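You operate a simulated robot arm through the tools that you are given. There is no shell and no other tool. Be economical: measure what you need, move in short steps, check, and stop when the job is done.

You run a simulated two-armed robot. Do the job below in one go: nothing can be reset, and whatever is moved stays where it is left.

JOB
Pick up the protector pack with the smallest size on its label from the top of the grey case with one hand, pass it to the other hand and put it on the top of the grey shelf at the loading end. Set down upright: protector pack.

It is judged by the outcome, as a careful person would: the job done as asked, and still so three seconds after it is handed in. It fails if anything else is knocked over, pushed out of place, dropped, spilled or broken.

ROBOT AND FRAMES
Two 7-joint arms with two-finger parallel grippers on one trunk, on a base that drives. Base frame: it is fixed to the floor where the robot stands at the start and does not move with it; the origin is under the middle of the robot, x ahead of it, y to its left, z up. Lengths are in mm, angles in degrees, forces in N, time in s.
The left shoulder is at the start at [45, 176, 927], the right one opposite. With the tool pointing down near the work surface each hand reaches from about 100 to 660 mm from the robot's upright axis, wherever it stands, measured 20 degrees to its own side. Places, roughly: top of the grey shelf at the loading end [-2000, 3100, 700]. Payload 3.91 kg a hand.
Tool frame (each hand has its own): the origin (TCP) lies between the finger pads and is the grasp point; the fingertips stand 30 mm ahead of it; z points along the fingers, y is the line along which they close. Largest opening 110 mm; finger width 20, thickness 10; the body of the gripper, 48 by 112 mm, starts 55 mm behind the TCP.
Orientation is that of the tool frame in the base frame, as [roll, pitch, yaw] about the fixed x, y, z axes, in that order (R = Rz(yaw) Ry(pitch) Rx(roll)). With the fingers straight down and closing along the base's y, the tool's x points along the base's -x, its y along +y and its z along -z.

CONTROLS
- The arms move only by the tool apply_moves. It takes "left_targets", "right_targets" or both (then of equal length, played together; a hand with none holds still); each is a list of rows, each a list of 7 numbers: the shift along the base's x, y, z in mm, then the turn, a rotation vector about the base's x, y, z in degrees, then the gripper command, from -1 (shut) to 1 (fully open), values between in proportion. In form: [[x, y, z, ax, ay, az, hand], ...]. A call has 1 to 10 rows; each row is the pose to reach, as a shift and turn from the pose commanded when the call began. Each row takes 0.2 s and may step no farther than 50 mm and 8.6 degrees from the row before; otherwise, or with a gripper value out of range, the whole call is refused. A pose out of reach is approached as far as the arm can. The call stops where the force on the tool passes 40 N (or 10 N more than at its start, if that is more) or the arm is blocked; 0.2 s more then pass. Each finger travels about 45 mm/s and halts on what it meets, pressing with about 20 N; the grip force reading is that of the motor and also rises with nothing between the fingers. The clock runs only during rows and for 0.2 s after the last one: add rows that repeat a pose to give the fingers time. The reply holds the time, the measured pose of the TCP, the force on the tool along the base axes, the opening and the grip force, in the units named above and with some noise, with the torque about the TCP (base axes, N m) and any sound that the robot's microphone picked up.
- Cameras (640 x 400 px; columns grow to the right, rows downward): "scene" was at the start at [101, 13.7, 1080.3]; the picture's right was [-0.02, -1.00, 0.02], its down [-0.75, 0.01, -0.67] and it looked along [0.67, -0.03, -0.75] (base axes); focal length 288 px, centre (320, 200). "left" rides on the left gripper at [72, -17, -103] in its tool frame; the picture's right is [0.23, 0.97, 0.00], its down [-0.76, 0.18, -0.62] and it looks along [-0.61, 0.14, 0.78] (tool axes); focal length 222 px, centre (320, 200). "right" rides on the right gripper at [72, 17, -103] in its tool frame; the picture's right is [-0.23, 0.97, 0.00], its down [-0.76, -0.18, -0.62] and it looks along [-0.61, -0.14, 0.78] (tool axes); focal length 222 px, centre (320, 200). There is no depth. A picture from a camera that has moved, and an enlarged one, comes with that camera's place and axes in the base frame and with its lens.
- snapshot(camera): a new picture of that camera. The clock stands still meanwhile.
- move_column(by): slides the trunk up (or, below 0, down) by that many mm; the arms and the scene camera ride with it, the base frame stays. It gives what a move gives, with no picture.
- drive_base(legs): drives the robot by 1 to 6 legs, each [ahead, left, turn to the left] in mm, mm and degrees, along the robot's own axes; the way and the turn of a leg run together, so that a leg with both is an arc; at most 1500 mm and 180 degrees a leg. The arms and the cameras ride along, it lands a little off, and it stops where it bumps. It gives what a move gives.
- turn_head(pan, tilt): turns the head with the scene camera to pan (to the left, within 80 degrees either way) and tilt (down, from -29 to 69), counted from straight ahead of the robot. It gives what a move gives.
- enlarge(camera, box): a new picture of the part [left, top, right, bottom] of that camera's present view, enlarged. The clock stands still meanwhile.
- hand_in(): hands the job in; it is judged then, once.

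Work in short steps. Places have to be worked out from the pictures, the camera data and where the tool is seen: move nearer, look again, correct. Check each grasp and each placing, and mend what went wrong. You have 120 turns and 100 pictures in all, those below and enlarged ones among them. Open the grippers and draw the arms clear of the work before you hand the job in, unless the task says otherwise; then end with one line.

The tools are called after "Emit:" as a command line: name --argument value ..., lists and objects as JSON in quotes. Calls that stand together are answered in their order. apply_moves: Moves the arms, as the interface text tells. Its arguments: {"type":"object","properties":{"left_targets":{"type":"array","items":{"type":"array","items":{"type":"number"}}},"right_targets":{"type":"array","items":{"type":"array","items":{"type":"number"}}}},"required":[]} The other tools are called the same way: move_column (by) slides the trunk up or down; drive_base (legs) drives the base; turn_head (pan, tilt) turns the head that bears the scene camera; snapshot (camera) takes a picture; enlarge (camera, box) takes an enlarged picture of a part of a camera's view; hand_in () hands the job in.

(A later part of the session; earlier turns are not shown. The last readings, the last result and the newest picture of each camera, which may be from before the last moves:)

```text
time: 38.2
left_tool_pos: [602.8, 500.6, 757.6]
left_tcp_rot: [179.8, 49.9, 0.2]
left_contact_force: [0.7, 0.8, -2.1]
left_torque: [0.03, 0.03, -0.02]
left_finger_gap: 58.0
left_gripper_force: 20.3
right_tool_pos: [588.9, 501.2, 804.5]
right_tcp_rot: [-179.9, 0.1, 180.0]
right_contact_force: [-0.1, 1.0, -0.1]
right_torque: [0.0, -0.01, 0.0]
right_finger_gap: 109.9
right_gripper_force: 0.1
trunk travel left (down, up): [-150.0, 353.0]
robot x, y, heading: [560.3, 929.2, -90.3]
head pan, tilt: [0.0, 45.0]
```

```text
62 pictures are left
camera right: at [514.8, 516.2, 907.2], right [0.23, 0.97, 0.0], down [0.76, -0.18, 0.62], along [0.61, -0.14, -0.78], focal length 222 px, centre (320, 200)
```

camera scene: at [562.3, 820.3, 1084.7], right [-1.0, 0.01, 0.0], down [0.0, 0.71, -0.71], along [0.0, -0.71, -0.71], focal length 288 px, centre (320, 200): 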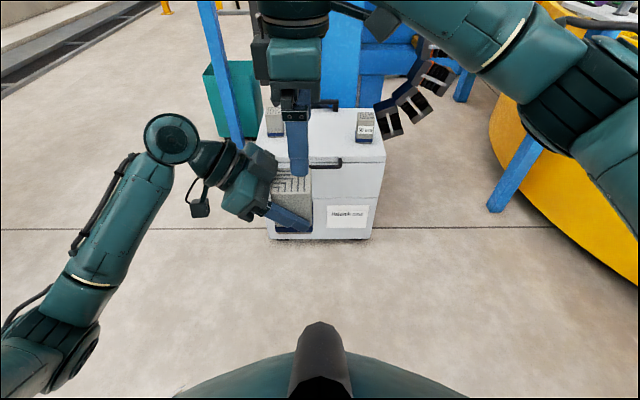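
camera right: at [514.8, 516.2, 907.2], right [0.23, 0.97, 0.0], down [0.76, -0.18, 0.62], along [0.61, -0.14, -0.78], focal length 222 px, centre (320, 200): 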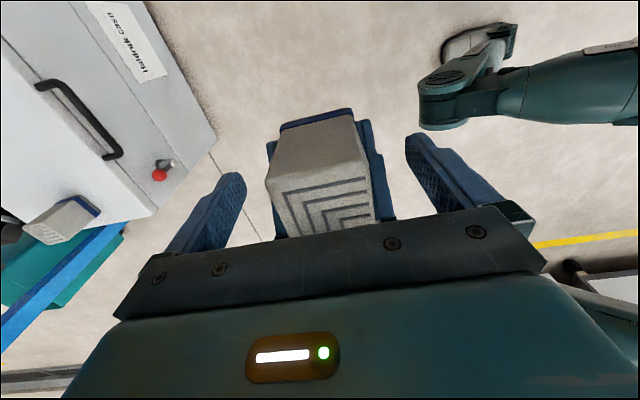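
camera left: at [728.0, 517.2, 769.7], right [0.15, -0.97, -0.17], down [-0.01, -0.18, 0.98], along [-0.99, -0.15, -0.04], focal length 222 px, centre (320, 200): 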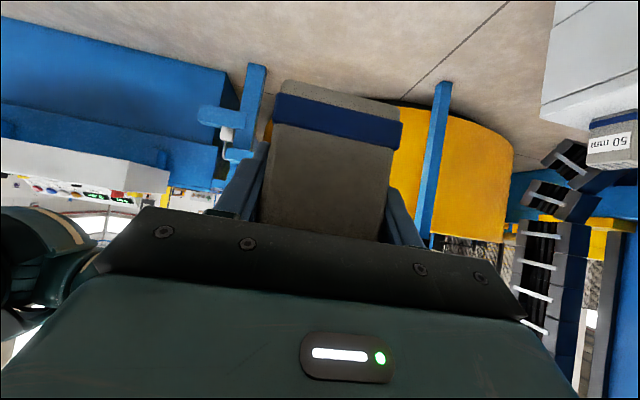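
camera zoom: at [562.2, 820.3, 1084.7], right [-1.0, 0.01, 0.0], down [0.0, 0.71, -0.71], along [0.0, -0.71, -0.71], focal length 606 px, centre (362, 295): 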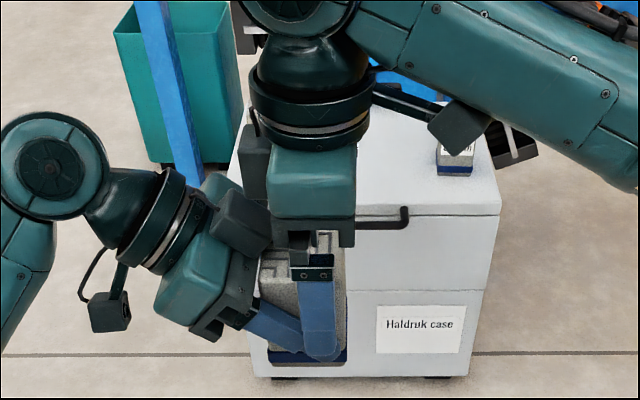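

Fingers straddle the pack with about 7 mm vertical clearance over the left fingers. I close the right gripper.

Emit:
apply_moves --right_targets '[[0, 0, 0, 0, 0, 0, -1], [0, 0, 0, 0, 0, 0, -1], [0, 0, 0, 0, 0, 0, -1], [0, 0, 0, 0, 0, 0, -1], [0, 0, 0, 0, 0, 0, -1]]'

Emit:
snapshot --camera "right"

Emit:
enlarge --camera "scene" --box '[220, 60, 380, 250]'

```text
time: 39.4
left_tool_pos: [602.1, 499.4, 758.0]
left_tcp_rot: [179.9, 50.0, 0.1]
left_contact_force: [0.0, 1.3, -1.1]
left_torque: [0.04, 0.04, -0.18]
left_finger_gap: 57.8
left_gripper_force: 20.4
right_tool_pos: [588.1, 499.4, 804.2]
right_tcp_rot: [-180.0, 0.0, 179.9]
right_contact_force: [-1.0, 0.1, -0.7]
right_torque: [-0.02, 0.02, 0.15]
right_finger_gap: 57.8
right_gripper_force: 20.2
trunk travel left (down, up): [-150.0, 353.0]
robot x, y, heading: [563.6, 930.2, -90.5]
head pan, tilt: [0.0, 45.0]
```

```text
61 pictures are left
camera right: at [514.6, 516.1, 907.5], right [0.23, 0.97, 0.0], down [0.76, -0.18, 0.62], along [0.61, -0.14, -0.78], focal length 222 px, centre (320, 200)
```

right: 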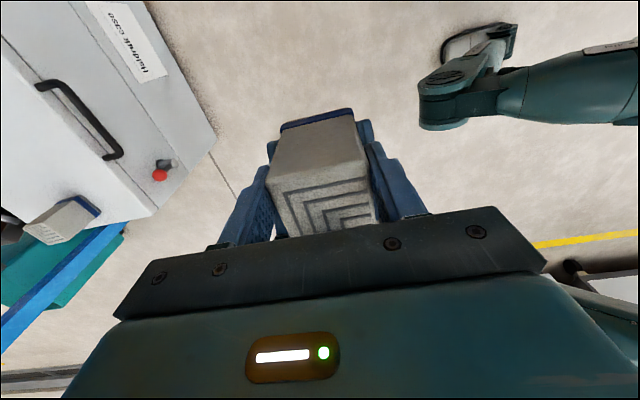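

```text
2.11 times, centred on (300, 155) of scene
camera zoom: at [562.2, 820.3, 1084.7], right [-1.0, 0.01, 0.0], down [0.0, 0.71, -0.71], along [0.0, -0.71, -0.71], focal length 606 px, centre (362, 295)
```

zoom: 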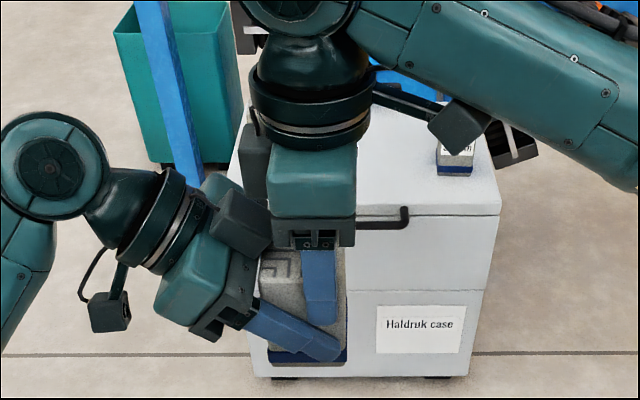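

Both hands hold it (57.8 mm, 20 N each). I open the left hand and, holding still, check the right keeps it.

Emit:
apply_moves --left_targets '[[0, 0, 0, 0, 0, 0, 0.2], [0, 0, 0, 0, 0, 0, 0.6], [0, 0, 0, 0, 0, 0, 1], [0, 0, 0, 0, 0, 0, 1], [0, 0, 0, 0, 0, 0, 1], [0, 0, 0, 0, 0, 0, 1]]'

Emit:
snapshot --camera "left"

```text
time: 40.8
left_tool_pos: [603.3, 499.7, 759.1]
left_tcp_rot: [179.8, 49.9, 0.2]
left_contact_force: [0.4, 0.5, 0.8]
left_torque: [-0.03, 0.03, 0.0]
left_finger_gap: 109.9
left_gripper_force: 0.1
right_tool_pos: [589.4, 499.8, 804.1]
right_tcp_rot: [-180.0, 0.1, 179.9]
right_contact_force: [-0.3, 0.7, 0.2]
right_torque: [0.02, 0.03, 0.01]
right_finger_gap: 57.8
right_gripper_force: 20.0
trunk travel left (down, up): [-150.0, 353.0]
robot x, y, heading: [561.4, 929.9, -90.5]
head pan, tilt: [0.0, 45.0]
```

```text
59 pictures are left
camera left: at [727.9, 517.2, 769.8], right [0.15, -0.97, -0.17], down [-0.01, -0.18, 0.98], along [-0.99, -0.15, -0.04], focal length 222 px, centre (320, 200)
```

left: 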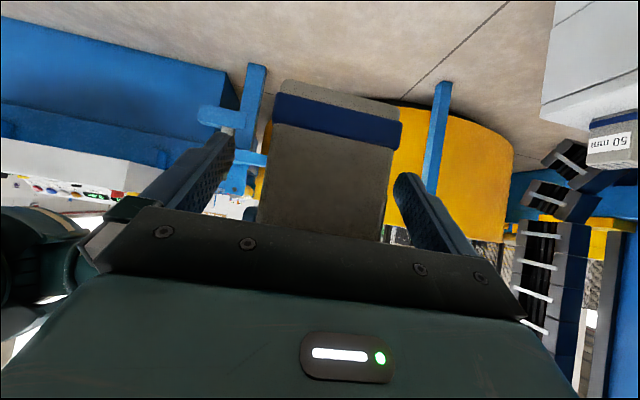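

The pack stays in the right hand. I draw the left hand away to the robot's left, level.

Emit:
apply_moves --left_targets '[[25, 0, 0, 0, 0, 0, 1], [60, 0, 0, 0, 0, 0, 1], [100, 0, 0, 0, 0, 0, 1], [140, 20, 0, 0, 0, 0, 1], [180, 40, 0, 0, 0, 0, 1], [180, 40, 0, 0, 0, 0, 1]]'

Emit:
snapshot --camera "left"

Emit:
snapshot --camera "scene"

```text
time: 42.2
left_tool_pos: [782.5, 540.0, 757.6]
left_tcp_rot: [179.8, 49.9, 0.2]
left_contact_force: [-0.8, -0.2, 0.3]
left_torque: [0.02, 0.01, -0.02]
left_finger_gap: 110.1
left_gripper_force: 0.0
right_tool_pos: [588.7, 499.8, 805.5]
right_tcp_rot: [-179.9, 0.1, 179.9]
right_contact_force: [-0.1, 0.7, 0.7]
right_torque: [-0.01, 0.03, -0.03]
right_finger_gap: 57.9
right_gripper_force: 19.9
trunk travel left (down, up): [-150.0, 353.0]
robot x, y, heading: [563.9, 928.1, -90.6]
head pan, tilt: [0.0, 45.0]
```

```text
58 pictures are left
camera left: at [907.7, 556.7, 769.6], right [0.15, -0.97, -0.17], down [-0.01, -0.17, 0.98], along [-0.99, -0.15, -0.04], focal length 222 px, centre (320, 200)
```

left: 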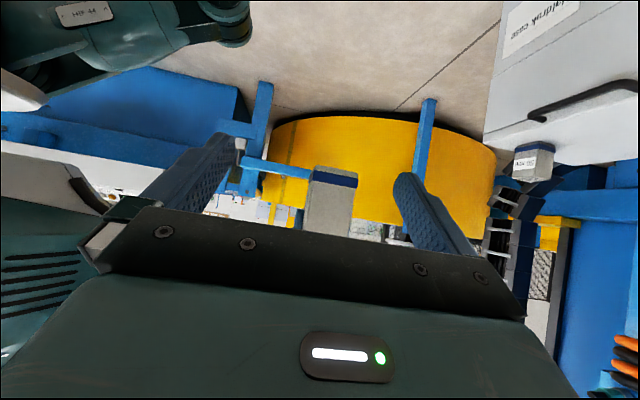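

```text
57 pictures are left
camera scene: at [562.2, 820.3, 1084.7], right [-1.0, 0.01, 0.0], down [0.0, 0.71, -0.71], along [0.0, -0.71, -0.71], focal length 288 px, centre (320, 200)
```

scene: 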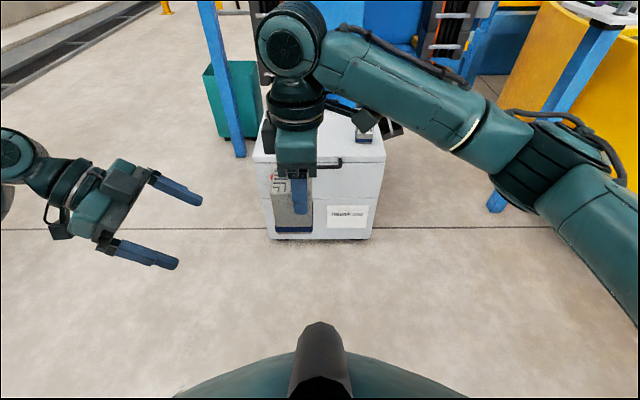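

Handover is done. Now I turn the robot towards the shelf (bearing about 140°) and look.

Emit:
drive_base --legs '[[0, 0, -130]]'

Emit:
turn_head --pan 0 --tilt 15

Emit:
snapshot --camera "scene"

```text
time: 48.0
left_tool_pos: [122.9, 1011.1, 758.1]
left_tcp_rot: [179.7, 50.1, -129.7]
left_contact_force: [0.0, 1.0, -0.6]
left_torque: [-0.02, -0.01, 0.0]
left_finger_gap: 110.1
left_gripper_force: 0.0
right_tool_pos: [217.4, 1184.8, 803.4]
right_tcp_rot: [-179.8, 0.0, 50.0]
right_contact_force: [0.5, 0.5, -0.3]
right_torque: [0.03, 0.0, -0.03]
right_finger_gap: 57.8
right_gripper_force: 19.8
trunk travel left (down, up): [-150.0, 353.0]
robot x, y, heading: [564.9, 929.5, 140.0]
head pan, tilt: [0.0, 45.0]
```

```text
time: 48.9
left_tool_pos: [122.7, 1011.9, 757.8]
left_tcp_rot: [179.8, 50.0, -129.6]
left_contact_force: [0.5, 0.4, -0.2]
left_torque: [0.02, -0.01, 0.01]
left_finger_gap: 109.8
left_gripper_force: 0.0
right_tool_pos: [217.6, 1185.7, 804.2]
right_tcp_rot: [-179.8, 0.1, 50.0]
right_contact_force: [0.2, 1.4, 0.1]
right_torque: [0.02, -0.03, -0.02]
right_finger_gap: 57.7
right_gripper_force: 20.0
trunk travel left (down, up): [-150.0, 353.0]
robot x, y, heading: [565.3, 928.0, 140.0]
head pan, tilt: [0.0, 15.0]
```

```text
56 pictures are left
camera scene: at [468.9, 1010.2, 1131.5], right [0.64, 0.76, 0.0], down [0.2, -0.17, -0.97], along [-0.74, 0.62, -0.26], focal length 288 px, centre (320, 200)
```

scene: 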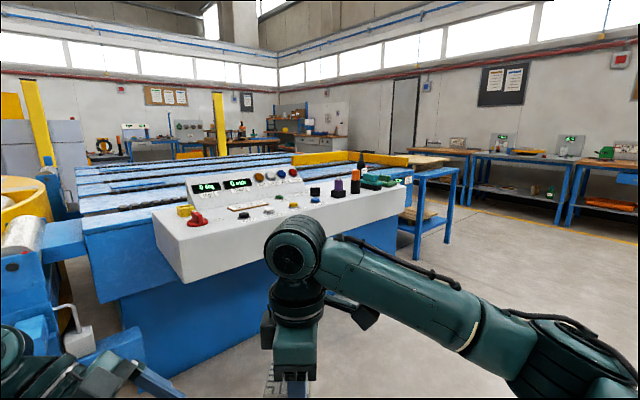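

The target point projects near pixel (321,162), behind the console machine. I enlarge there.

Emit:
enlarge --camera "scene" --box '[230, 110, 480, 266]'

```text
2.56 times, centred on (355, 188) of scene
camera zoom: at [468.9, 1010.2, 1131.5], right [0.64, 0.76, 0.0], down [0.2, -0.17, -0.97], along [-0.74, 0.62, -0.26], focal length 737 px, centre (230, 231)
```

zoom: 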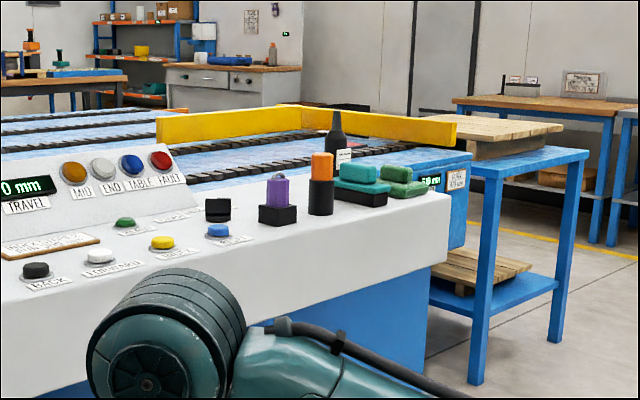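

The shelf isn't visible past the machine. I turn away from the console, keep a wide berth to the right, drive along +y and then look left.

Emit:
drive_base --legs '[[0, 0, -50], [0, -200, 0], [1500, 0, 0], [1300, 0, 0]]'

Emit:
turn_head --pan 75 --tilt 12

Emit:
snapshot --camera "scene"

```text
time: 65.9
left_tool_pos: [526.3, 4121.8, 757.3]
left_tcp_rot: [179.9, 50.0, -179.5]
left_contact_force: [0.0, 0.4, -0.3]
left_torque: [0.01, 0.03, 0.02]
left_finger_gap: 110.0
left_gripper_force: 0.1
right_tool_pos: [719.8, 4161.4, 805.0]
right_tcp_rot: [180.0, 0.1, 0.2]
right_contact_force: [0.2, 0.0, -0.1]
right_torque: [0.03, -0.09, 0.01]
right_finger_gap: 58.0
right_gripper_force: 19.9
trunk travel left (down, up): [-150.0, 353.0]
robot x, y, heading: [744.7, 3732.9, 90.1]
head pan, tilt: [0.0, 15.0]
```

```text
time: 67.4
left_tool_pos: [526.2, 4122.7, 757.6]
left_tcp_rot: [179.8, 49.9, -179.4]
left_contact_force: [0.6, 0.1, -0.1]
left_torque: [-0.02, 0.0, -0.02]
left_finger_gap: 109.7
left_gripper_force: 0.1
right_tool_pos: [720.4, 4161.2, 804.6]
right_tcp_rot: [-179.8, 0.1, 0.2]
right_contact_force: [-0.1, 0.2, 0.4]
right_torque: [0.01, -0.02, -0.01]
right_finger_gap: 57.8
right_gripper_force: 20.0
trunk travel left (down, up): [-150.0, 353.0]
robot x, y, heading: [745.3, 3731.7, 89.9]
head pan, tilt: [75.0, 12.0]
```

```text
54 pictures are left
camera scene: at [656.7, 3787.4, 1136.4], right [0.26, 0.97, 0.0], down [0.2, -0.05, -0.98], along [-0.94, 0.25, -0.21], focal length 288 px, centre (320, 200)
```

scene: 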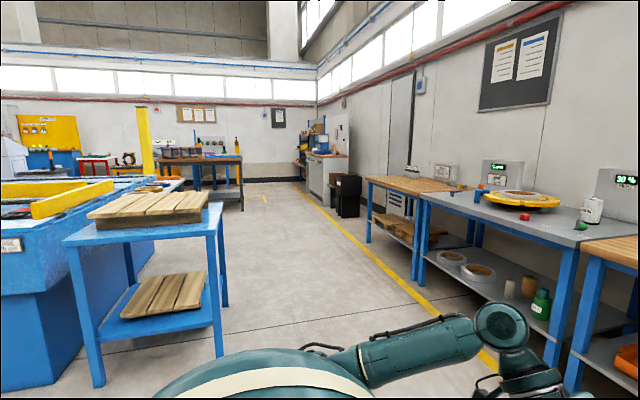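

The target projects at pixel (158,192), beyond the blue table with boards. I enlarge there.

Emit:
enlarge --camera "scene" --box '[0, 120, 260, 283]'

```text
2.45 times, centred on (130, 202) of scene
camera zoom: at [656.7, 3787.4, 1136.4], right [0.26, 0.97, 0.0], down [0.2, -0.05, -0.98], along [-0.94, 0.25, -0.21], focal length 706 px, centre (786, 196)
```

zoom: 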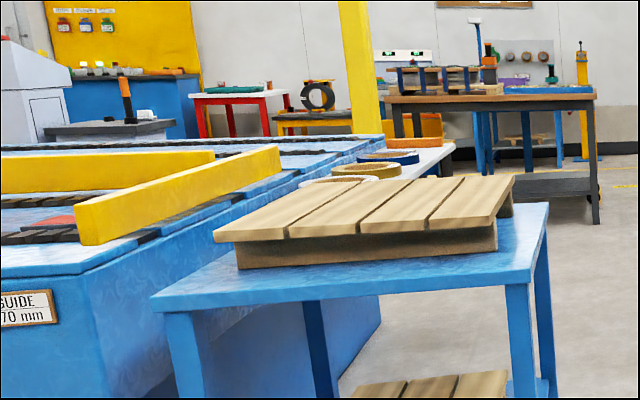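

Behind the boards I see a light-grey shelf with rings on the machine's +y side: that's the target, reachable from the aisle. I turn to face -y, back to the aisle's middle and slide right along it.

Emit:
drive_base --legs '[[0, 0, 180], [-500, 0, 0], [0, -1500, 0], [0, -600, 0]]'

Emit:
turn_head --pan -30 --tilt 20

Emit:
snapshot --camera "scene"

```text
time: 87.6
left_tool_pos: [-1111.5, 3825.9, 757.8]
left_tcp_rot: [179.8, 50.0, 1.5]
left_contact_force: [0.0, 0.1, -0.3]
left_torque: [-0.02, 0.01, 0.02]
left_finger_gap: 110.1
left_gripper_force: 0.0
right_tool_pos: [-1304.5, 3783.3, 804.2]
right_tcp_rot: [-180.0, 0.1, -178.9]
right_contact_force: [-0.6, -0.7, -0.2]
right_torque: [0.0, 0.04, 0.01]
right_finger_gap: 57.9
right_gripper_force: 19.7
trunk travel left (down, up): [-150.0, 353.0]
robot x, y, heading: [-1338.3, 4212.9, -89.1]
head pan, tilt: [75.0, 12.0]
```

```text
time: 89.5
left_tool_pos: [-1111.2, 3825.4, 757.9]
left_tcp_rot: [179.8, 50.0, 1.3]
left_contact_force: [-0.7, 0.4, -0.2]
left_torque: [-0.02, 0.02, -0.01]
left_finger_gap: 110.3
left_gripper_force: 0.1
right_tool_pos: [-1305.1, 3782.3, 804.4]
right_tcp_rot: [-180.0, 0.1, -178.9]
right_contact_force: [-0.3, -0.7, 0.9]
right_torque: [-0.01, 0.02, -0.05]
right_finger_gap: 58.1
right_gripper_force: 19.7
trunk travel left (down, up): [-150.0, 353.0]
robot x, y, heading: [-1339.8, 4216.1, -89.0]
head pan, tilt: [-30.0, 20.0]
```

```text
52 pictures are left
camera scene: at [-1383.8, 4102.3, 1123.4], right [-0.87, 0.49, 0.0], down [0.17, 0.3, -0.94], along [-0.46, -0.82, -0.34], focal length 288 px, centre (320, 200)
```

scene: 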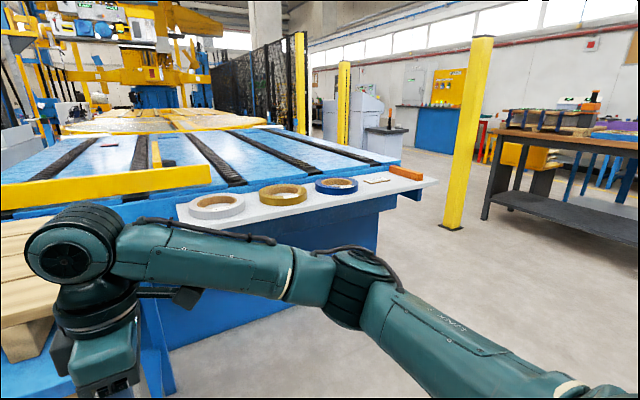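

Shelf: front edge y≈3150, x from about -1430 to -2625, rolls along the back (yellow x≈-1850, blue x≈-2135). The gap between them near x=-1990 is free. I raise the trunk for clearance and slide right to line up, staying back.

Emit:
move_column --by 150

Emit:
drive_base --legs '[[0, 0, -1], [0, -560, 0]]'

Emit:
turn_head --pan 0 --tilt 30

Emit:
snapshot --camera "scene"

```text
time: 91.2
left_tool_pos: [-1111.7, 3825.3, 907.3]
left_tcp_rot: [179.8, 50.0, 1.5]
left_contact_force: [0.1, -0.1, 0.1]
left_torque: [0.01, 0.01, -0.02]
left_finger_gap: 110.2
left_gripper_force: 0.1
right_tool_pos: [-1304.2, 3782.7, 954.3]
right_tcp_rot: [-179.9, 0.1, -178.8]
right_contact_force: [0.0, 0.8, -1.9]
right_torque: [0.01, 0.05, -0.01]
right_finger_gap: 57.8
right_gripper_force: 20.4
trunk travel left (down, up): [-300.0, 203.0]
robot x, y, heading: [-1339.1, 4210.7, -89.3]
head pan, tilt: [-30.0, 20.0]
```

```text
time: 94.7
left_tool_pos: [-1674.7, 3823.7, 908.7]
left_tcp_rot: [179.8, 50.0, 0.2]
left_contact_force: [0.7, 0.1, 0.2]
left_torque: [-0.01, 0.02, 0.0]
left_finger_gap: 109.9
left_gripper_force: 0.0
right_tool_pos: [-1868.0, 3783.8, 953.4]
right_tcp_rot: [-179.8, 0.1, 180.0]
right_contact_force: [-0.5, 0.3, -2.4]
right_torque: [0.0, 0.04, 0.0]
right_finger_gap: 58.0
right_gripper_force: 20.0
trunk travel left (down, up): [-300.0, 203.0]
robot x, y, heading: [-1895.7, 4214.9, -90.2]
head pan, tilt: [-30.0, 20.0]
```

```text
time: 95.7
left_tool_pos: [-1673.6, 3823.0, 908.0]
left_tcp_rot: [179.8, 50.0, 0.2]
left_contact_force: [1.0, 0.0, 0.6]
left_torque: [0.0, -0.01, 0.03]
left_finger_gap: 110.3
left_gripper_force: 0.0
right_tool_pos: [-1868.5, 3784.6, 953.5]
right_tcp_rot: [-179.9, 0.0, 179.9]
right_contact_force: [0.4, 0.3, -2.9]
right_torque: [0.01, 0.07, -0.03]
right_finger_gap: 57.7
right_gripper_force: 19.6
trunk travel left (down, up): [-300.0, 203.0]
robot x, y, heading: [-1895.3, 4211.3, -90.6]
head pan, tilt: [0.0, 30.0]
```

```text
51 pictures are left
camera scene: at [-1894.4, 4095.2, 1257.4], right [-1.0, 0.01, 0.0], down [0.0, 0.5, -0.87], along [-0.01, -0.87, -0.5], focal length 288 px, centre (320, 200)
```

scene: 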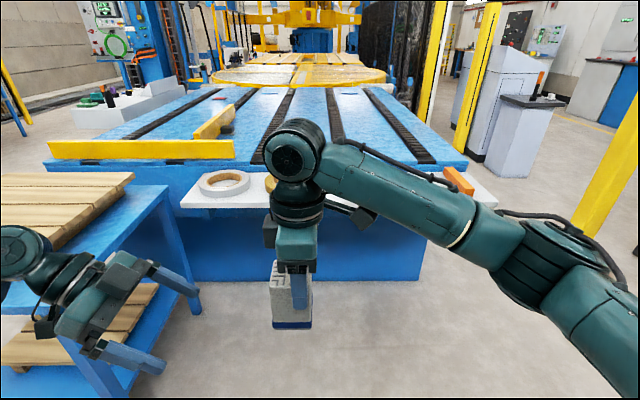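

The right hand is clear. Before driving in beside the board table, I tuck the left hand (turn it to point ahead, raise it) and shift the right hand to the right toward the gap line.

Emit:
apply_moves --left_targets '[[0, 5, 5, 0, 0, 8.5, 1], [0, 10, 10, 0, 0, 17, 1], [0, 15, 15, 0, 0, 25.5, 1], [0, 20, 20, 0, 0, 34, 1], [0, 25, 25, 0, 0, 42.5, 1], [0, 30, 30, 0, 0, 51, 1], [0, 35, 35, 0, 0, 59.5, 1], [0, 40, 40, 0, 0, 68, 1], [0, 45, 45, 0, 0, 76.5, 1], [0, 50, 50, 0, 0, 85, 1]]' --right_targets '[[-14, 0, 0, 0, 0, 0, -1], [-28, 0, 0, 0, 0, 0, -1], [-42, 0, 0, 0, 0, 0, -1], [-56, 0, 0, 0, 0, 0, -1], [-70, 0, 0, 0, 0, 0, -1], [-84, 0, 0, 0, 0, 0, -1], [-98, 0, 0, 0, 0, 0, -1], [-112, 0, 0, 0, 0, 0, -1], [-126, 0, 0, 0, 0, 0, -1], [-136, 0, 0, 0, 0, 0, -1]]'

Emit:
snapshot --camera "scene"

```text
time: 97.9
left_tool_pos: [-1672.5, 3788.5, 965.7]
left_tcp_rot: [179.9, 50.0, 85.3]
left_contact_force: [0.4, 0.7, 0.3]
left_torque: [-0.01, 0.03, 0.03]
left_finger_gap: 110.1
left_gripper_force: 0.0
left hand out of reach, approached as far as the arm can: row 6, 7, 8, 9, 10
right_tool_pos: [-2004.9, 3783.5, 954.8]
right_tcp_rot: [-179.9, 0.1, 179.8]
right_contact_force: [-0.7, -0.2, -1.6]
right_torque: [0.03, 0.02, 0.02]
right_finger_gap: 57.9
right_gripper_force: 20.1
trunk travel left (down, up): [-300.0, 203.0]
robot x, y, heading: [-1895.9, 4216.6, -90.2]
head pan, tilt: [0.0, 30.0]
```

```text
50 pictures are left
camera scene: at [-1895.1, 4094.9, 1257.3], right [-1.0, 0.01, 0.0], down [0.0, 0.5, -0.87], along [0.0, -0.87, -0.5], focal length 288 px, centre (320, 200)
```

scene: 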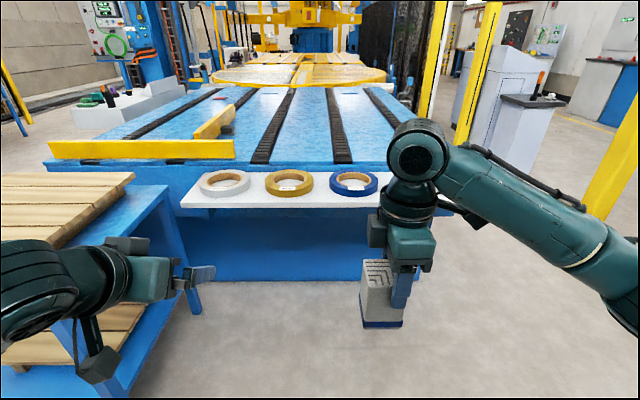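

Clear view now: yellow roll at x≈-1766, blue at x≈-2033, both y≈3008 with radius ≈100; shelf front edge y≈3165. I'll stand the pack in front of the gap, at about (-1899, 3108). I drive ahead 560 and look again.

Emit:
drive_base --legs '[[560, 0, 0]]'

Emit:
turn_head --pan 0 --tilt 45

Emit:
snapshot --camera "scene"

Emit:
snapshot --camera "right"

```text
time: 101.1
left_tool_pos: [-1673.6, 3236.0, 964.2]
left_tcp_rot: [179.9, 50.0, 85.3]
left_contact_force: [0.0, 0.0, 0.3]
left_torque: [0.03, -0.01, 0.0]
left_finger_gap: 109.9
left_gripper_force: 0.1
right_tool_pos: [-2007.5, 3230.0, 953.8]
right_tcp_rot: [-179.9, 0.1, 180.0]
right_contact_force: [0.5, -0.1, -2.5]
right_torque: [-0.02, 0.06, -0.04]
right_finger_gap: 57.7
right_gripper_force: 20.1
trunk travel left (down, up): [-300.0, 203.0]
robot x, y, heading: [-1894.7, 3659.2, -90.3]
head pan, tilt: [0.0, 30.0]
```

```text
time: 101.8
left_tool_pos: [-1674.2, 3236.7, 965.6]
left_tcp_rot: [179.8, 50.0, 85.2]
left_contact_force: [0.8, -1.0, -0.4]
left_torque: [0.01, 0.01, 0.02]
left_finger_gap: 110.1
left_gripper_force: 0.1
right_tool_pos: [-2007.0, 3228.7, 953.7]
right_tcp_rot: [-179.9, 0.2, 180.0]
right_contact_force: [0.3, -0.6, -3.1]
right_torque: [-0.01, 0.03, 0.03]
right_finger_gap: 57.8
right_gripper_force: 20.2
trunk travel left (down, up): [-300.0, 203.0]
robot x, y, heading: [-1897.4, 3661.0, -90.0]
head pan, tilt: [0.0, 45.0]
```

```text
49 pictures are left
camera scene: at [-1896.8, 3549.9, 1234.8], right [-1.0, 0.0, 0.0], down [0.0, 0.71, -0.71], along [0.0, -0.71, -0.71], focal length 288 px, centre (320, 200)
```

scene: 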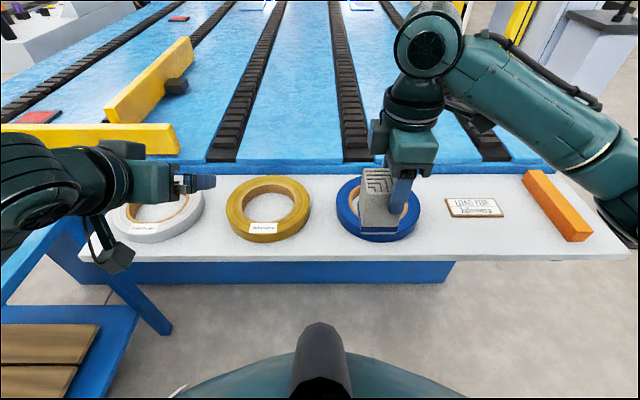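

```text
48 pictures are left
camera right: at [-2080.2, 3245.3, 1057.0], right [0.23, 0.97, 0.0], down [0.76, -0.18, 0.62], along [0.61, -0.14, -0.78], focal length 222 px, centre (320, 200)
```

right: 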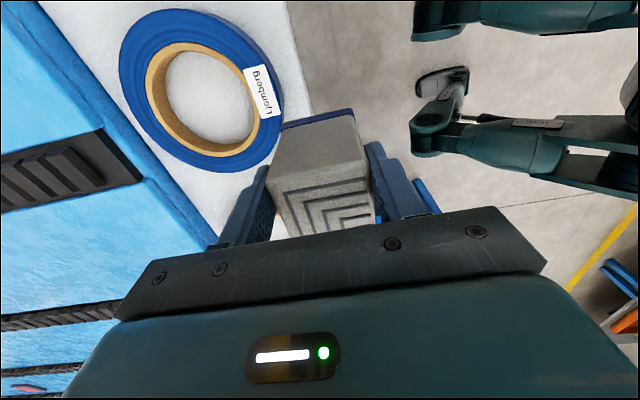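

The pack must stand in the front of the gap between yellow (x≈-1766) and blue (x≈-2033) rolls: centre (-1900, ~3138). I move the right hand over that point at height, then lower partway.

Emit:
apply_moves --right_targets '[[23, -23, 0, 0, 0, 0, -1], [46, -46, 0, 0, 0, 0, -1], [70, -69, 0, 0, 0, 0, -1], [93, -91, 0, 0, 0, 0, -1], [93, -91, -30, 0, 0, 0, -1], [93, -91, -60, 0, 0, 0, -1], [93, -91, -80, 0, 0, 0, -1], [93, -91, -80, 0, 0, 0, -1]]'

Emit:
snapshot --camera "scene"

Emit:
snapshot --camera "right"

Emit:
snapshot --camera "left"

```text
time: 103.7
left_tool_pos: [-1673.2, 3236.4, 965.5]
left_tcp_rot: [179.8, 50.0, 85.2]
left_contact_force: [0.1, 0.0, -0.2]
left_torque: [-0.02, 0.01, 0.01]
left_finger_gap: 109.8
left_gripper_force: 0.0
right_tool_pos: [-1913.8, 3137.3, 873.8]
right_tcp_rot: [-179.9, 0.2, -179.9]
right_contact_force: [-0.5, -0.5, -3.0]
right_torque: [0.01, 0.0, 0.0]
right_finger_gap: 57.9
right_gripper_force: 19.9
trunk travel left (down, up): [-300.0, 203.0]
robot x, y, heading: [-1894.0, 3658.7, -90.4]
head pan, tilt: [0.0, 45.0]
```

```text
47 pictures are left
camera scene: at [-1896.8, 3549.9, 1234.7], right [-1.0, 0.0, 0.0], down [0.0, 0.71, -0.71], along [0.0, -0.71, -0.71], focal length 288 px, centre (320, 200)
```

scene: 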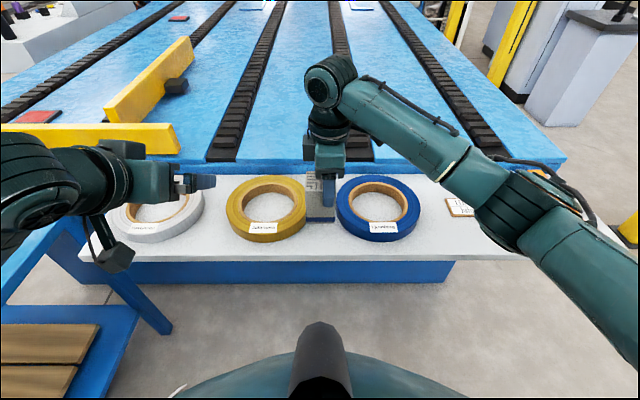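

```text
46 pictures are left
camera right: at [-1987.1, 3154.7, 976.9], right [0.23, 0.97, 0.0], down [0.76, -0.18, 0.62], along [0.61, -0.14, -0.78], focal length 222 px, centre (320, 200)
```

right: 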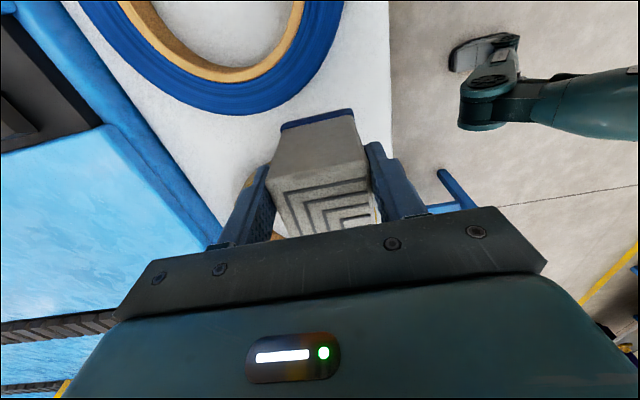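

```text
45 pictures are left
camera left: at [-1681.0, 3362.0, 976.9], right [0.98, 0.07, -0.17], down [0.17, -0.03, 0.98], along [0.06, -1.0, -0.04], focal length 222 px, centre (320, 200)
```

left: 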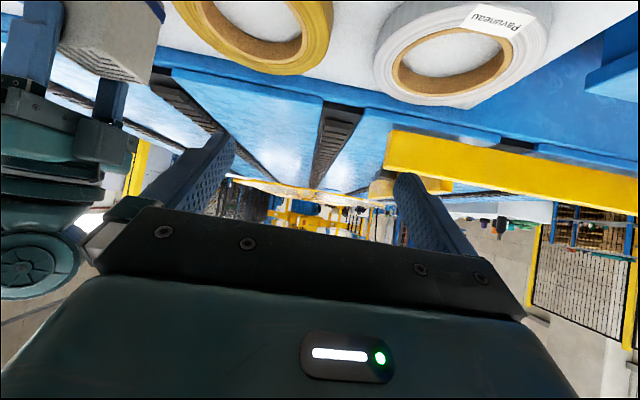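

I enlarge the scene around the pack to check the sideways clearance to the rolls.

Emit:
enlarge --camera "scene" --box '[220, 150, 430, 280]'

```text
3.05 times, centred on (325, 215) of scene
camera zoom: at [-1896.8, 3549.9, 1234.7], right [-1.0, 0.0, 0.0], down [0.0, 0.71, -0.71], along [0.0, -0.71, -0.71], focal length 877 px, centre (305, 154)
```

zoom: 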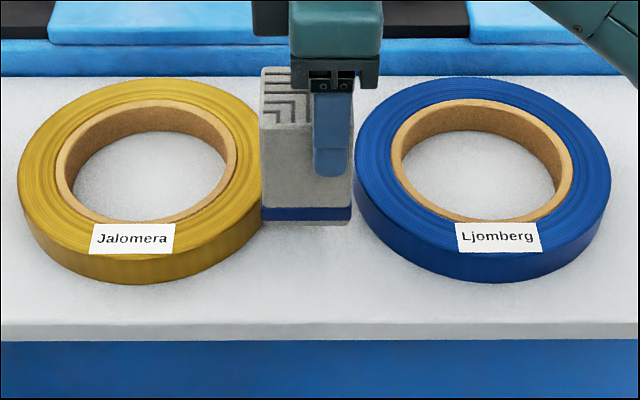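

Pack is centred in the gap with ~15 mm clearance each side. I nudge 4 mm toward the front and lower to about 10 mm above z 700.

Emit:
apply_moves --right_targets '[[-1, 4, -20, 0, 0, 0, -1], [-1, 4, -40, 0, 0, 0, -1], [-1, 4, -55, 0, 0, 0, -1], [-1, 4, -65, 0, 0, 0, -1], [-1, 4, -72, 0, 0, 0, -1]]'

Emit:
enlarge --camera "scene" --box '[220, 150, 430, 280]'

```text
time: 104.8
left_tool_pos: [-1673.2, 3237.9, 965.9]
left_tcp_rot: [179.7, 50.1, 85.2]
left_contact_force: [0.0, 0.4, -0.1]
left_torque: [-0.01, -0.02, 0.04]
left_finger_gap: 109.9
left_gripper_force: 0.0
right_tool_pos: [-1915.7, 3143.7, 802.0]
right_tcp_rot: [-179.9, 0.1, 179.9]
right_contact_force: [-10.0, 3.6, 14.0]
right_torque: [-0.38, -0.43, -0.16]
right_finger_gap: 57.8
right_gripper_force: 19.7
trunk travel left (down, up): [-300.0, 203.0]
robot x, y, heading: [-1892.9, 3662.0, -90.4]
head pan, tilt: [0.0, 45.0]
```

```text
3.05 times, centred on (325, 215) of scene
camera zoom: at [-1897.6, 3551.5, 1234.8], right [-1.0, 0.0, 0.0], down [0.0, 0.71, -0.71], along [0.0, -0.71, -0.71], focal length 877 px, centre (305, 154)
```

zoom: 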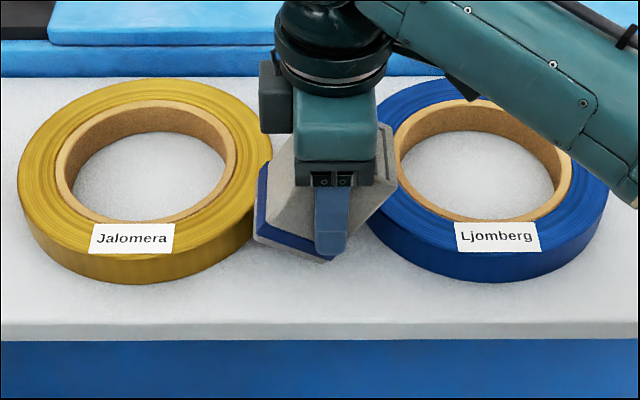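

The shelf is a bit higher than 700, and the pack met it early and pivoted in the grip. I lift it at once and look.

Emit:
apply_moves --right_targets '[[0, 0, 20, 0, 0, 0, -1], [0, 0, 50, 0, 0, 0, -1], [0, 0, 90, 0, 0, 0, -1], [0, 0, 130, 0, 0, 0, -1], [0, 0, 130, 0, 0, 0, -1]]'

Emit:
enlarge --camera "scene" --box '[220, 120, 430, 280]'

Emit:
snapshot --camera "right"

```text
time: 106.0
left_tool_pos: [-1673.0, 3235.9, 965.3]
left_tcp_rot: [179.7, 50.0, 85.2]
left_contact_force: [-0.4, 1.0, 0.9]
left_torque: [0.01, 0.02, -0.05]
left_finger_gap: 109.9
left_gripper_force: 0.0
right_tool_pos: [-1915.6, 3144.1, 931.4]
right_tcp_rot: [-180.0, 0.1, -180.0]
right_contact_force: [0.9, -0.1, -1.3]
right_torque: [0.0, 0.03, -0.01]
right_finger_gap: 58.0
right_gripper_force: 19.8
trunk travel left (down, up): [-300.0, 203.0]
robot x, y, heading: [-1898.6, 3660.9, -90.4]
head pan, tilt: [0.0, 45.0]
```

```text
2.50 times, centred on (325, 200) of scene
camera zoom: at [-1896.8, 3549.9, 1234.7], right [-1.0, 0.0, 0.0], down [0.0, 0.71, -0.71], along [0.0, -0.71, -0.71], focal length 719 px, centre (308, 200)
```

zoom: 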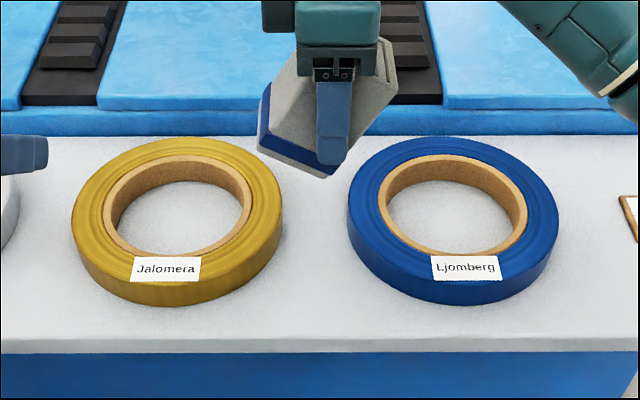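

```text
41 pictures are left
camera right: at [-1988.1, 3158.6, 1034.8], right [0.23, 0.97, 0.0], down [0.76, -0.18, 0.62], along [0.61, -0.14, -0.78], focal length 222 px, centre (320, 200)
```

right: 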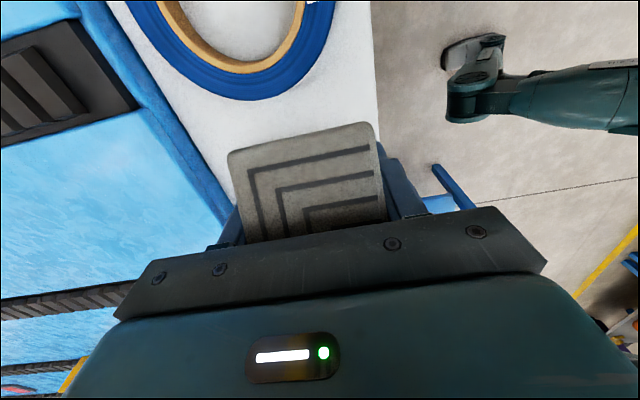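

The pack is still firmly held but tilted about 35° in the grip; rolls are undisturbed. I'll compensate by tilting the right hand. First I draw the left hand back and turn its camera towards the pack for a level view.

Emit:
apply_moves --left_targets '[[0, 20, 0, 0, 0, -8, 1], [0, 40, 0, 0, 0, -16, 1], [0, 60, 0, 0, 0, -24, 1], [0, 80, 0, 0, 0, -32, 1], [0, 100, 0, 0, 0, -40, 1], [0, 100, 0, 0, 0, -40, 1]]'

Emit:
snapshot --camera "left"

```text
time: 107.5
left_tool_pos: [-1658.1, 3306.1, 967.9]
left_tcp_rot: [179.8, 50.0, 45.2]
left_contact_force: [0.1, 0.5, -0.1]
left_torque: [0.0, -0.03, 0.0]
left_finger_gap: 110.2
left_gripper_force: 0.0
left hand out of reach, approached as far as the arm can: row 1, 2, 3, 4, 5, 6
right_tool_pos: [-1915.2, 3143.6, 932.6]
right_tcp_rot: [-179.9, 0.2, -180.0]
right_contact_force: [-0.7, -0.6, -2.1]
right_torque: [-0.02, -0.05, 0.0]
right_finger_gap: 58.0
right_gripper_force: 19.8
trunk travel left (down, up): [-300.0, 203.0]
robot x, y, heading: [-1894.9, 3660.3, -90.2]
head pan, tilt: [0.0, 45.0]
```

```text
40 pictures are left
camera left: at [-1582.0, 3407.4, 979.3], right [0.8, -0.58, -0.17], down [0.12, -0.13, 0.98], along [-0.6, -0.8, -0.04], focal length 222 px, centre (320, 200)
```

left: 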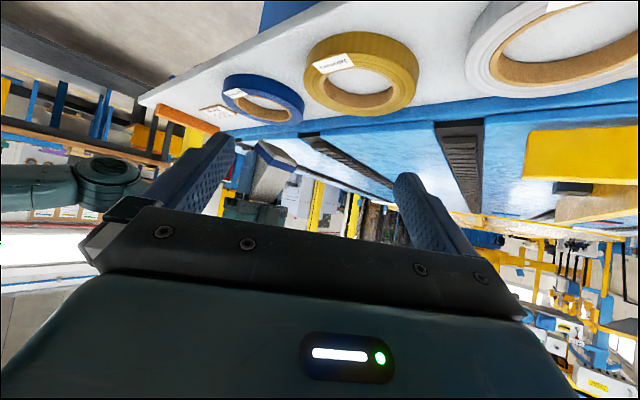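

Now I tilt the right hand 35° (fingers toward -x) so the pack comes upright, at this safe height.

Emit:
apply_moves --right_targets '[[0, 0, 5, 0, 7, 0, -1], [0, 0, 10, 0, 14, 0, -1], [0, 0, 15, 0, 21, 0, -1], [0, 0, 15, 0, 28, 0, -1], [0, 0, 15, 0, 35, 0, -1], [0, 0, 15, 0, 35, 0, -1]]'

Emit:
snapshot --camera "scene"

Emit:
enlarge --camera "left" --box '[190, 60, 420, 240]'

```text
time: 108.8
left_tool_pos: [-1657.8, 3307.0, 967.6]
left_tcp_rot: [179.8, 50.0, 45.2]
left_contact_force: [0.9, 0.1, -0.3]
left_torque: [-0.01, 0.03, -0.02]
left_finger_gap: 109.9
left_gripper_force: 0.1
right_tool_pos: [-1915.1, 3141.9, 947.2]
right_tcp_rot: [-179.9, -34.9, 179.9]
right_contact_force: [0.6, 0.4, -2.7]
right_torque: [0.01, 0.0, 0.0]
right_finger_gap: 58.2
right_gripper_force: 20.0
trunk travel left (down, up): [-300.0, 203.0]
robot x, y, heading: [-1891.9, 3659.9, -90.2]
head pan, tilt: [0.0, 45.0]
```

```text
39 pictures are left
camera scene: at [-1896.9, 3549.9, 1234.7], right [-1.0, 0.0, 0.0], down [0.0, 0.71, -0.71], along [0.0, -0.71, -0.71], focal length 288 px, centre (320, 200)
```

scene: 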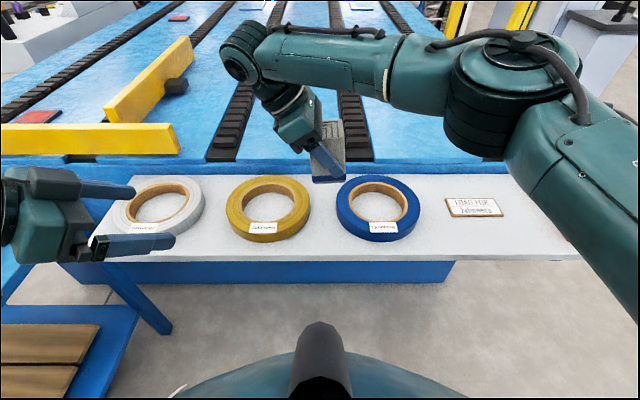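

```text
2.22 times, centred on (305, 150) of left
camera zoom: at [-1582.2, 3407.3, 979.3], right [0.8, -0.58, -0.17], down [0.12, -0.13, 0.98], along [-0.59, -0.8, -0.04], focal length 494 px, centre (353, 311)
```

zoom: 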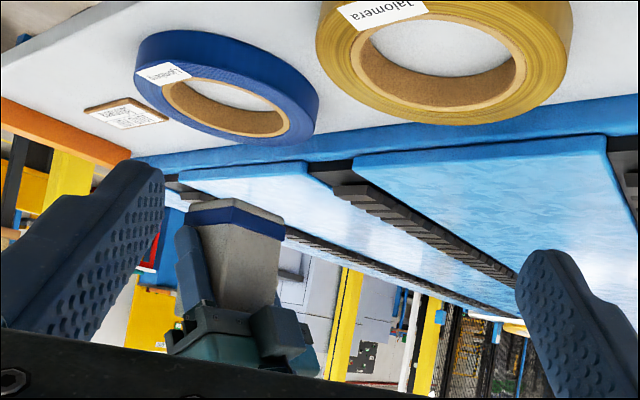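

The hand reaches that tilt and the pack looks nearly upright. I enlarge to measure the remaining tilt.

Emit:
enlarge --camera "scene" --box '[270, 90, 380, 200]'

Emit:
enlarge --camera "left" --box '[240, 130, 320, 190]'

```text
3.64 times, centred on (325, 145) of scene
camera zoom: at [-1896.9, 3549.9, 1234.7], right [-1.0, 0.0, 0.0], down [0.0, 0.71, -0.71], along [0.0, -0.71, -0.71], focal length 1046 px, centre (302, 400)
```

zoom: 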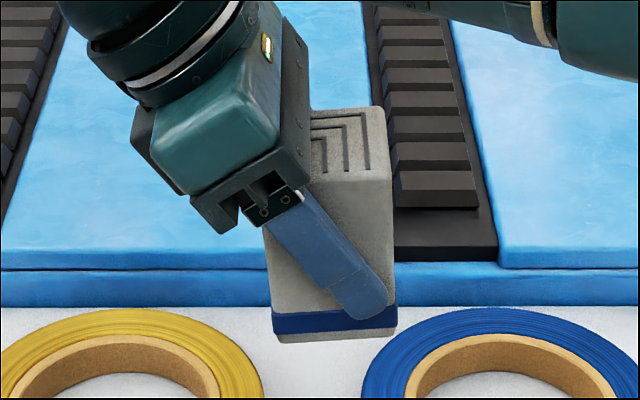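

```text
6.67 times, centred on (280, 160) of left
camera zoom: at [-1582.2, 3407.3, 979.3], right [0.8, -0.58, -0.17], down [0.12, -0.13, 0.98], along [-0.59, -0.8, -0.04], focal length 1481 px, centre (587, 467)
```

zoom: 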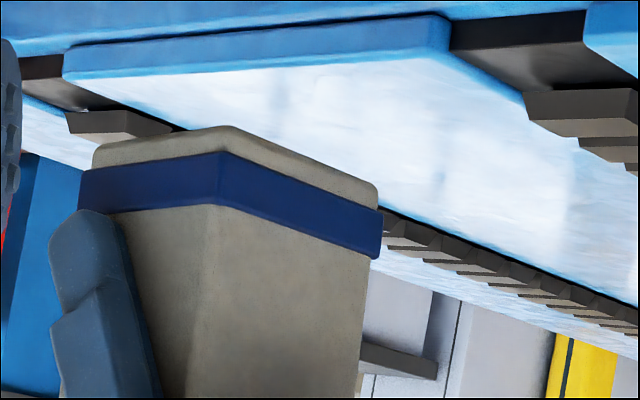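

The pack is over-corrected by about 4.5°. I turn back that much and re-measure.

Emit:
apply_moves --right_targets '[[0, 0, 0, 0, -4.5, 0, -1], [0, 0, 0, 0, -4.5, 0, -1]]'

Emit:
enlarge --camera "scene" --box '[270, 90, 380, 200]'

Emit:
enlarge --camera "left" --box '[190, 60, 420, 240]'

```text
time: 109.5
left_tool_pos: [-1657.8, 3305.5, 967.5]
left_tcp_rot: [179.8, 49.9, 45.3]
left_contact_force: [0.1, -0.2, 0.4]
left_torque: [0.0, -0.01, -0.02]
left_finger_gap: 110.1
left_gripper_force: 0.1
right_tool_pos: [-1914.0, 3143.1, 947.4]
right_tcp_rot: [-179.8, -30.4, 180.0]
right_contact_force: [-0.8, 0.1, -3.3]
right_torque: [0.03, 0.0, 0.0]
right_finger_gap: 57.9
right_gripper_force: 20.7
trunk travel left (down, up): [-300.0, 203.0]
robot x, y, heading: [-1895.0, 3658.1, -90.3]
head pan, tilt: [0.0, 45.0]
```

```text
3.64 times, centred on (325, 145) of scene
camera zoom: at [-1896.8, 3549.9, 1234.7], right [-1.0, 0.0, 0.0], down [0.0, 0.71, -0.71], along [0.0, -0.71, -0.71], focal length 1046 px, centre (302, 400)
```

zoom: 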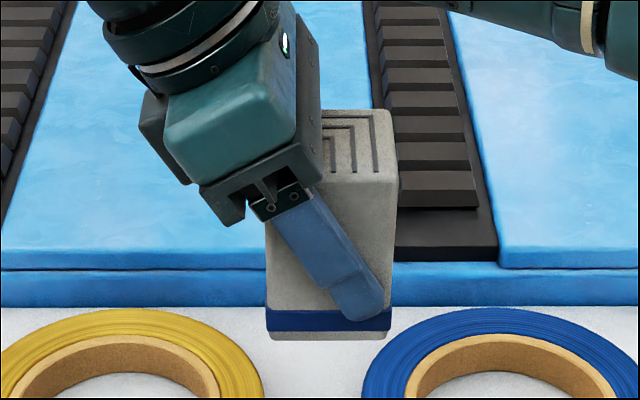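

```text
2.22 times, centred on (305, 150) of left
camera zoom: at [-1582.1, 3407.3, 979.3], right [0.8, -0.58, -0.17], down [0.12, -0.13, 0.98], along [-0.59, -0.8, -0.04], focal length 494 px, centre (353, 311)
```

zoom: 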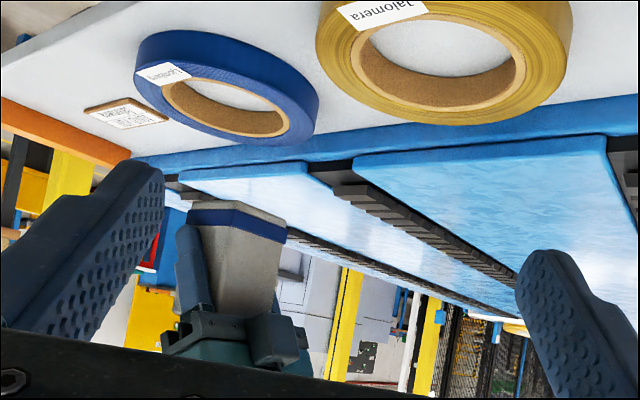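

Pack is upright now, bottom at about TCP−47. Cross-checking labels between cameras and the contact gives a shelf top near z 745, rolls' tops ~775, shelf front y≈3220. A roomier spot is the free front strip before the "LOAD FOR" plate, around x=-2190. I slide the robot right by 285 at this height and look.

Emit:
drive_base --legs '[[0, -285, 0]]'

Emit:
snapshot --camera "scene"

Emit:
snapshot --camera "left"

```text
time: 111.4
left_tool_pos: [-1937.6, 3306.9, 967.7]
left_tcp_rot: [179.9, 50.0, 45.1]
left_contact_force: [0.3, 0.2, 0.1]
left_torque: [0.01, 0.01, -0.01]
left_finger_gap: 110.0
left_gripper_force: 0.1
right_tool_pos: [-2196.7, 3143.9, 946.3]
right_tcp_rot: [-179.9, -30.4, 180.0]
right_contact_force: [0.4, 0.2, -1.7]
right_torque: [-0.01, -0.02, -0.02]
right_finger_gap: 58.1
right_gripper_force: 20.3
trunk travel left (down, up): [-300.0, 203.0]
robot x, y, heading: [-2176.7, 3662.7, -90.4]
head pan, tilt: [0.0, 45.0]
```

```text
33 pictures are left
camera scene: at [-2177.2, 3551.1, 1234.7], right [-1.0, 0.0, 0.0], down [0.0, 0.71, -0.71], along [0.0, -0.71, -0.71], focal length 288 px, centre (320, 200)
```

scene: 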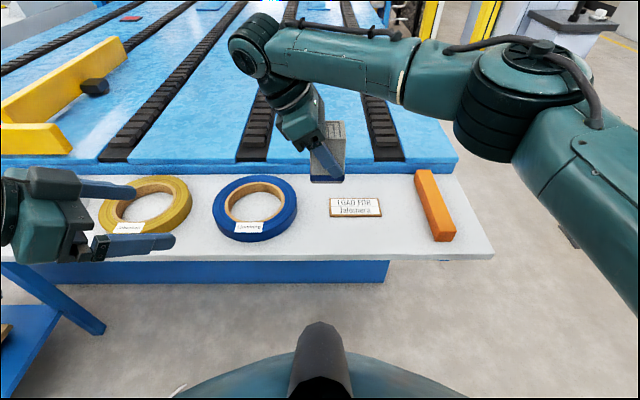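

```text
32 pictures are left
camera left: at [-1862.4, 3408.5, 979.4], right [0.8, -0.58, -0.17], down [0.12, -0.13, 0.98], along [-0.59, -0.8, -0.04], focal length 222 px, centre (320, 200)
```

left: 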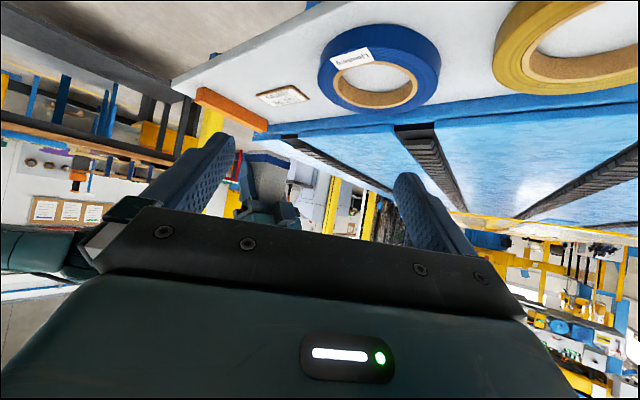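

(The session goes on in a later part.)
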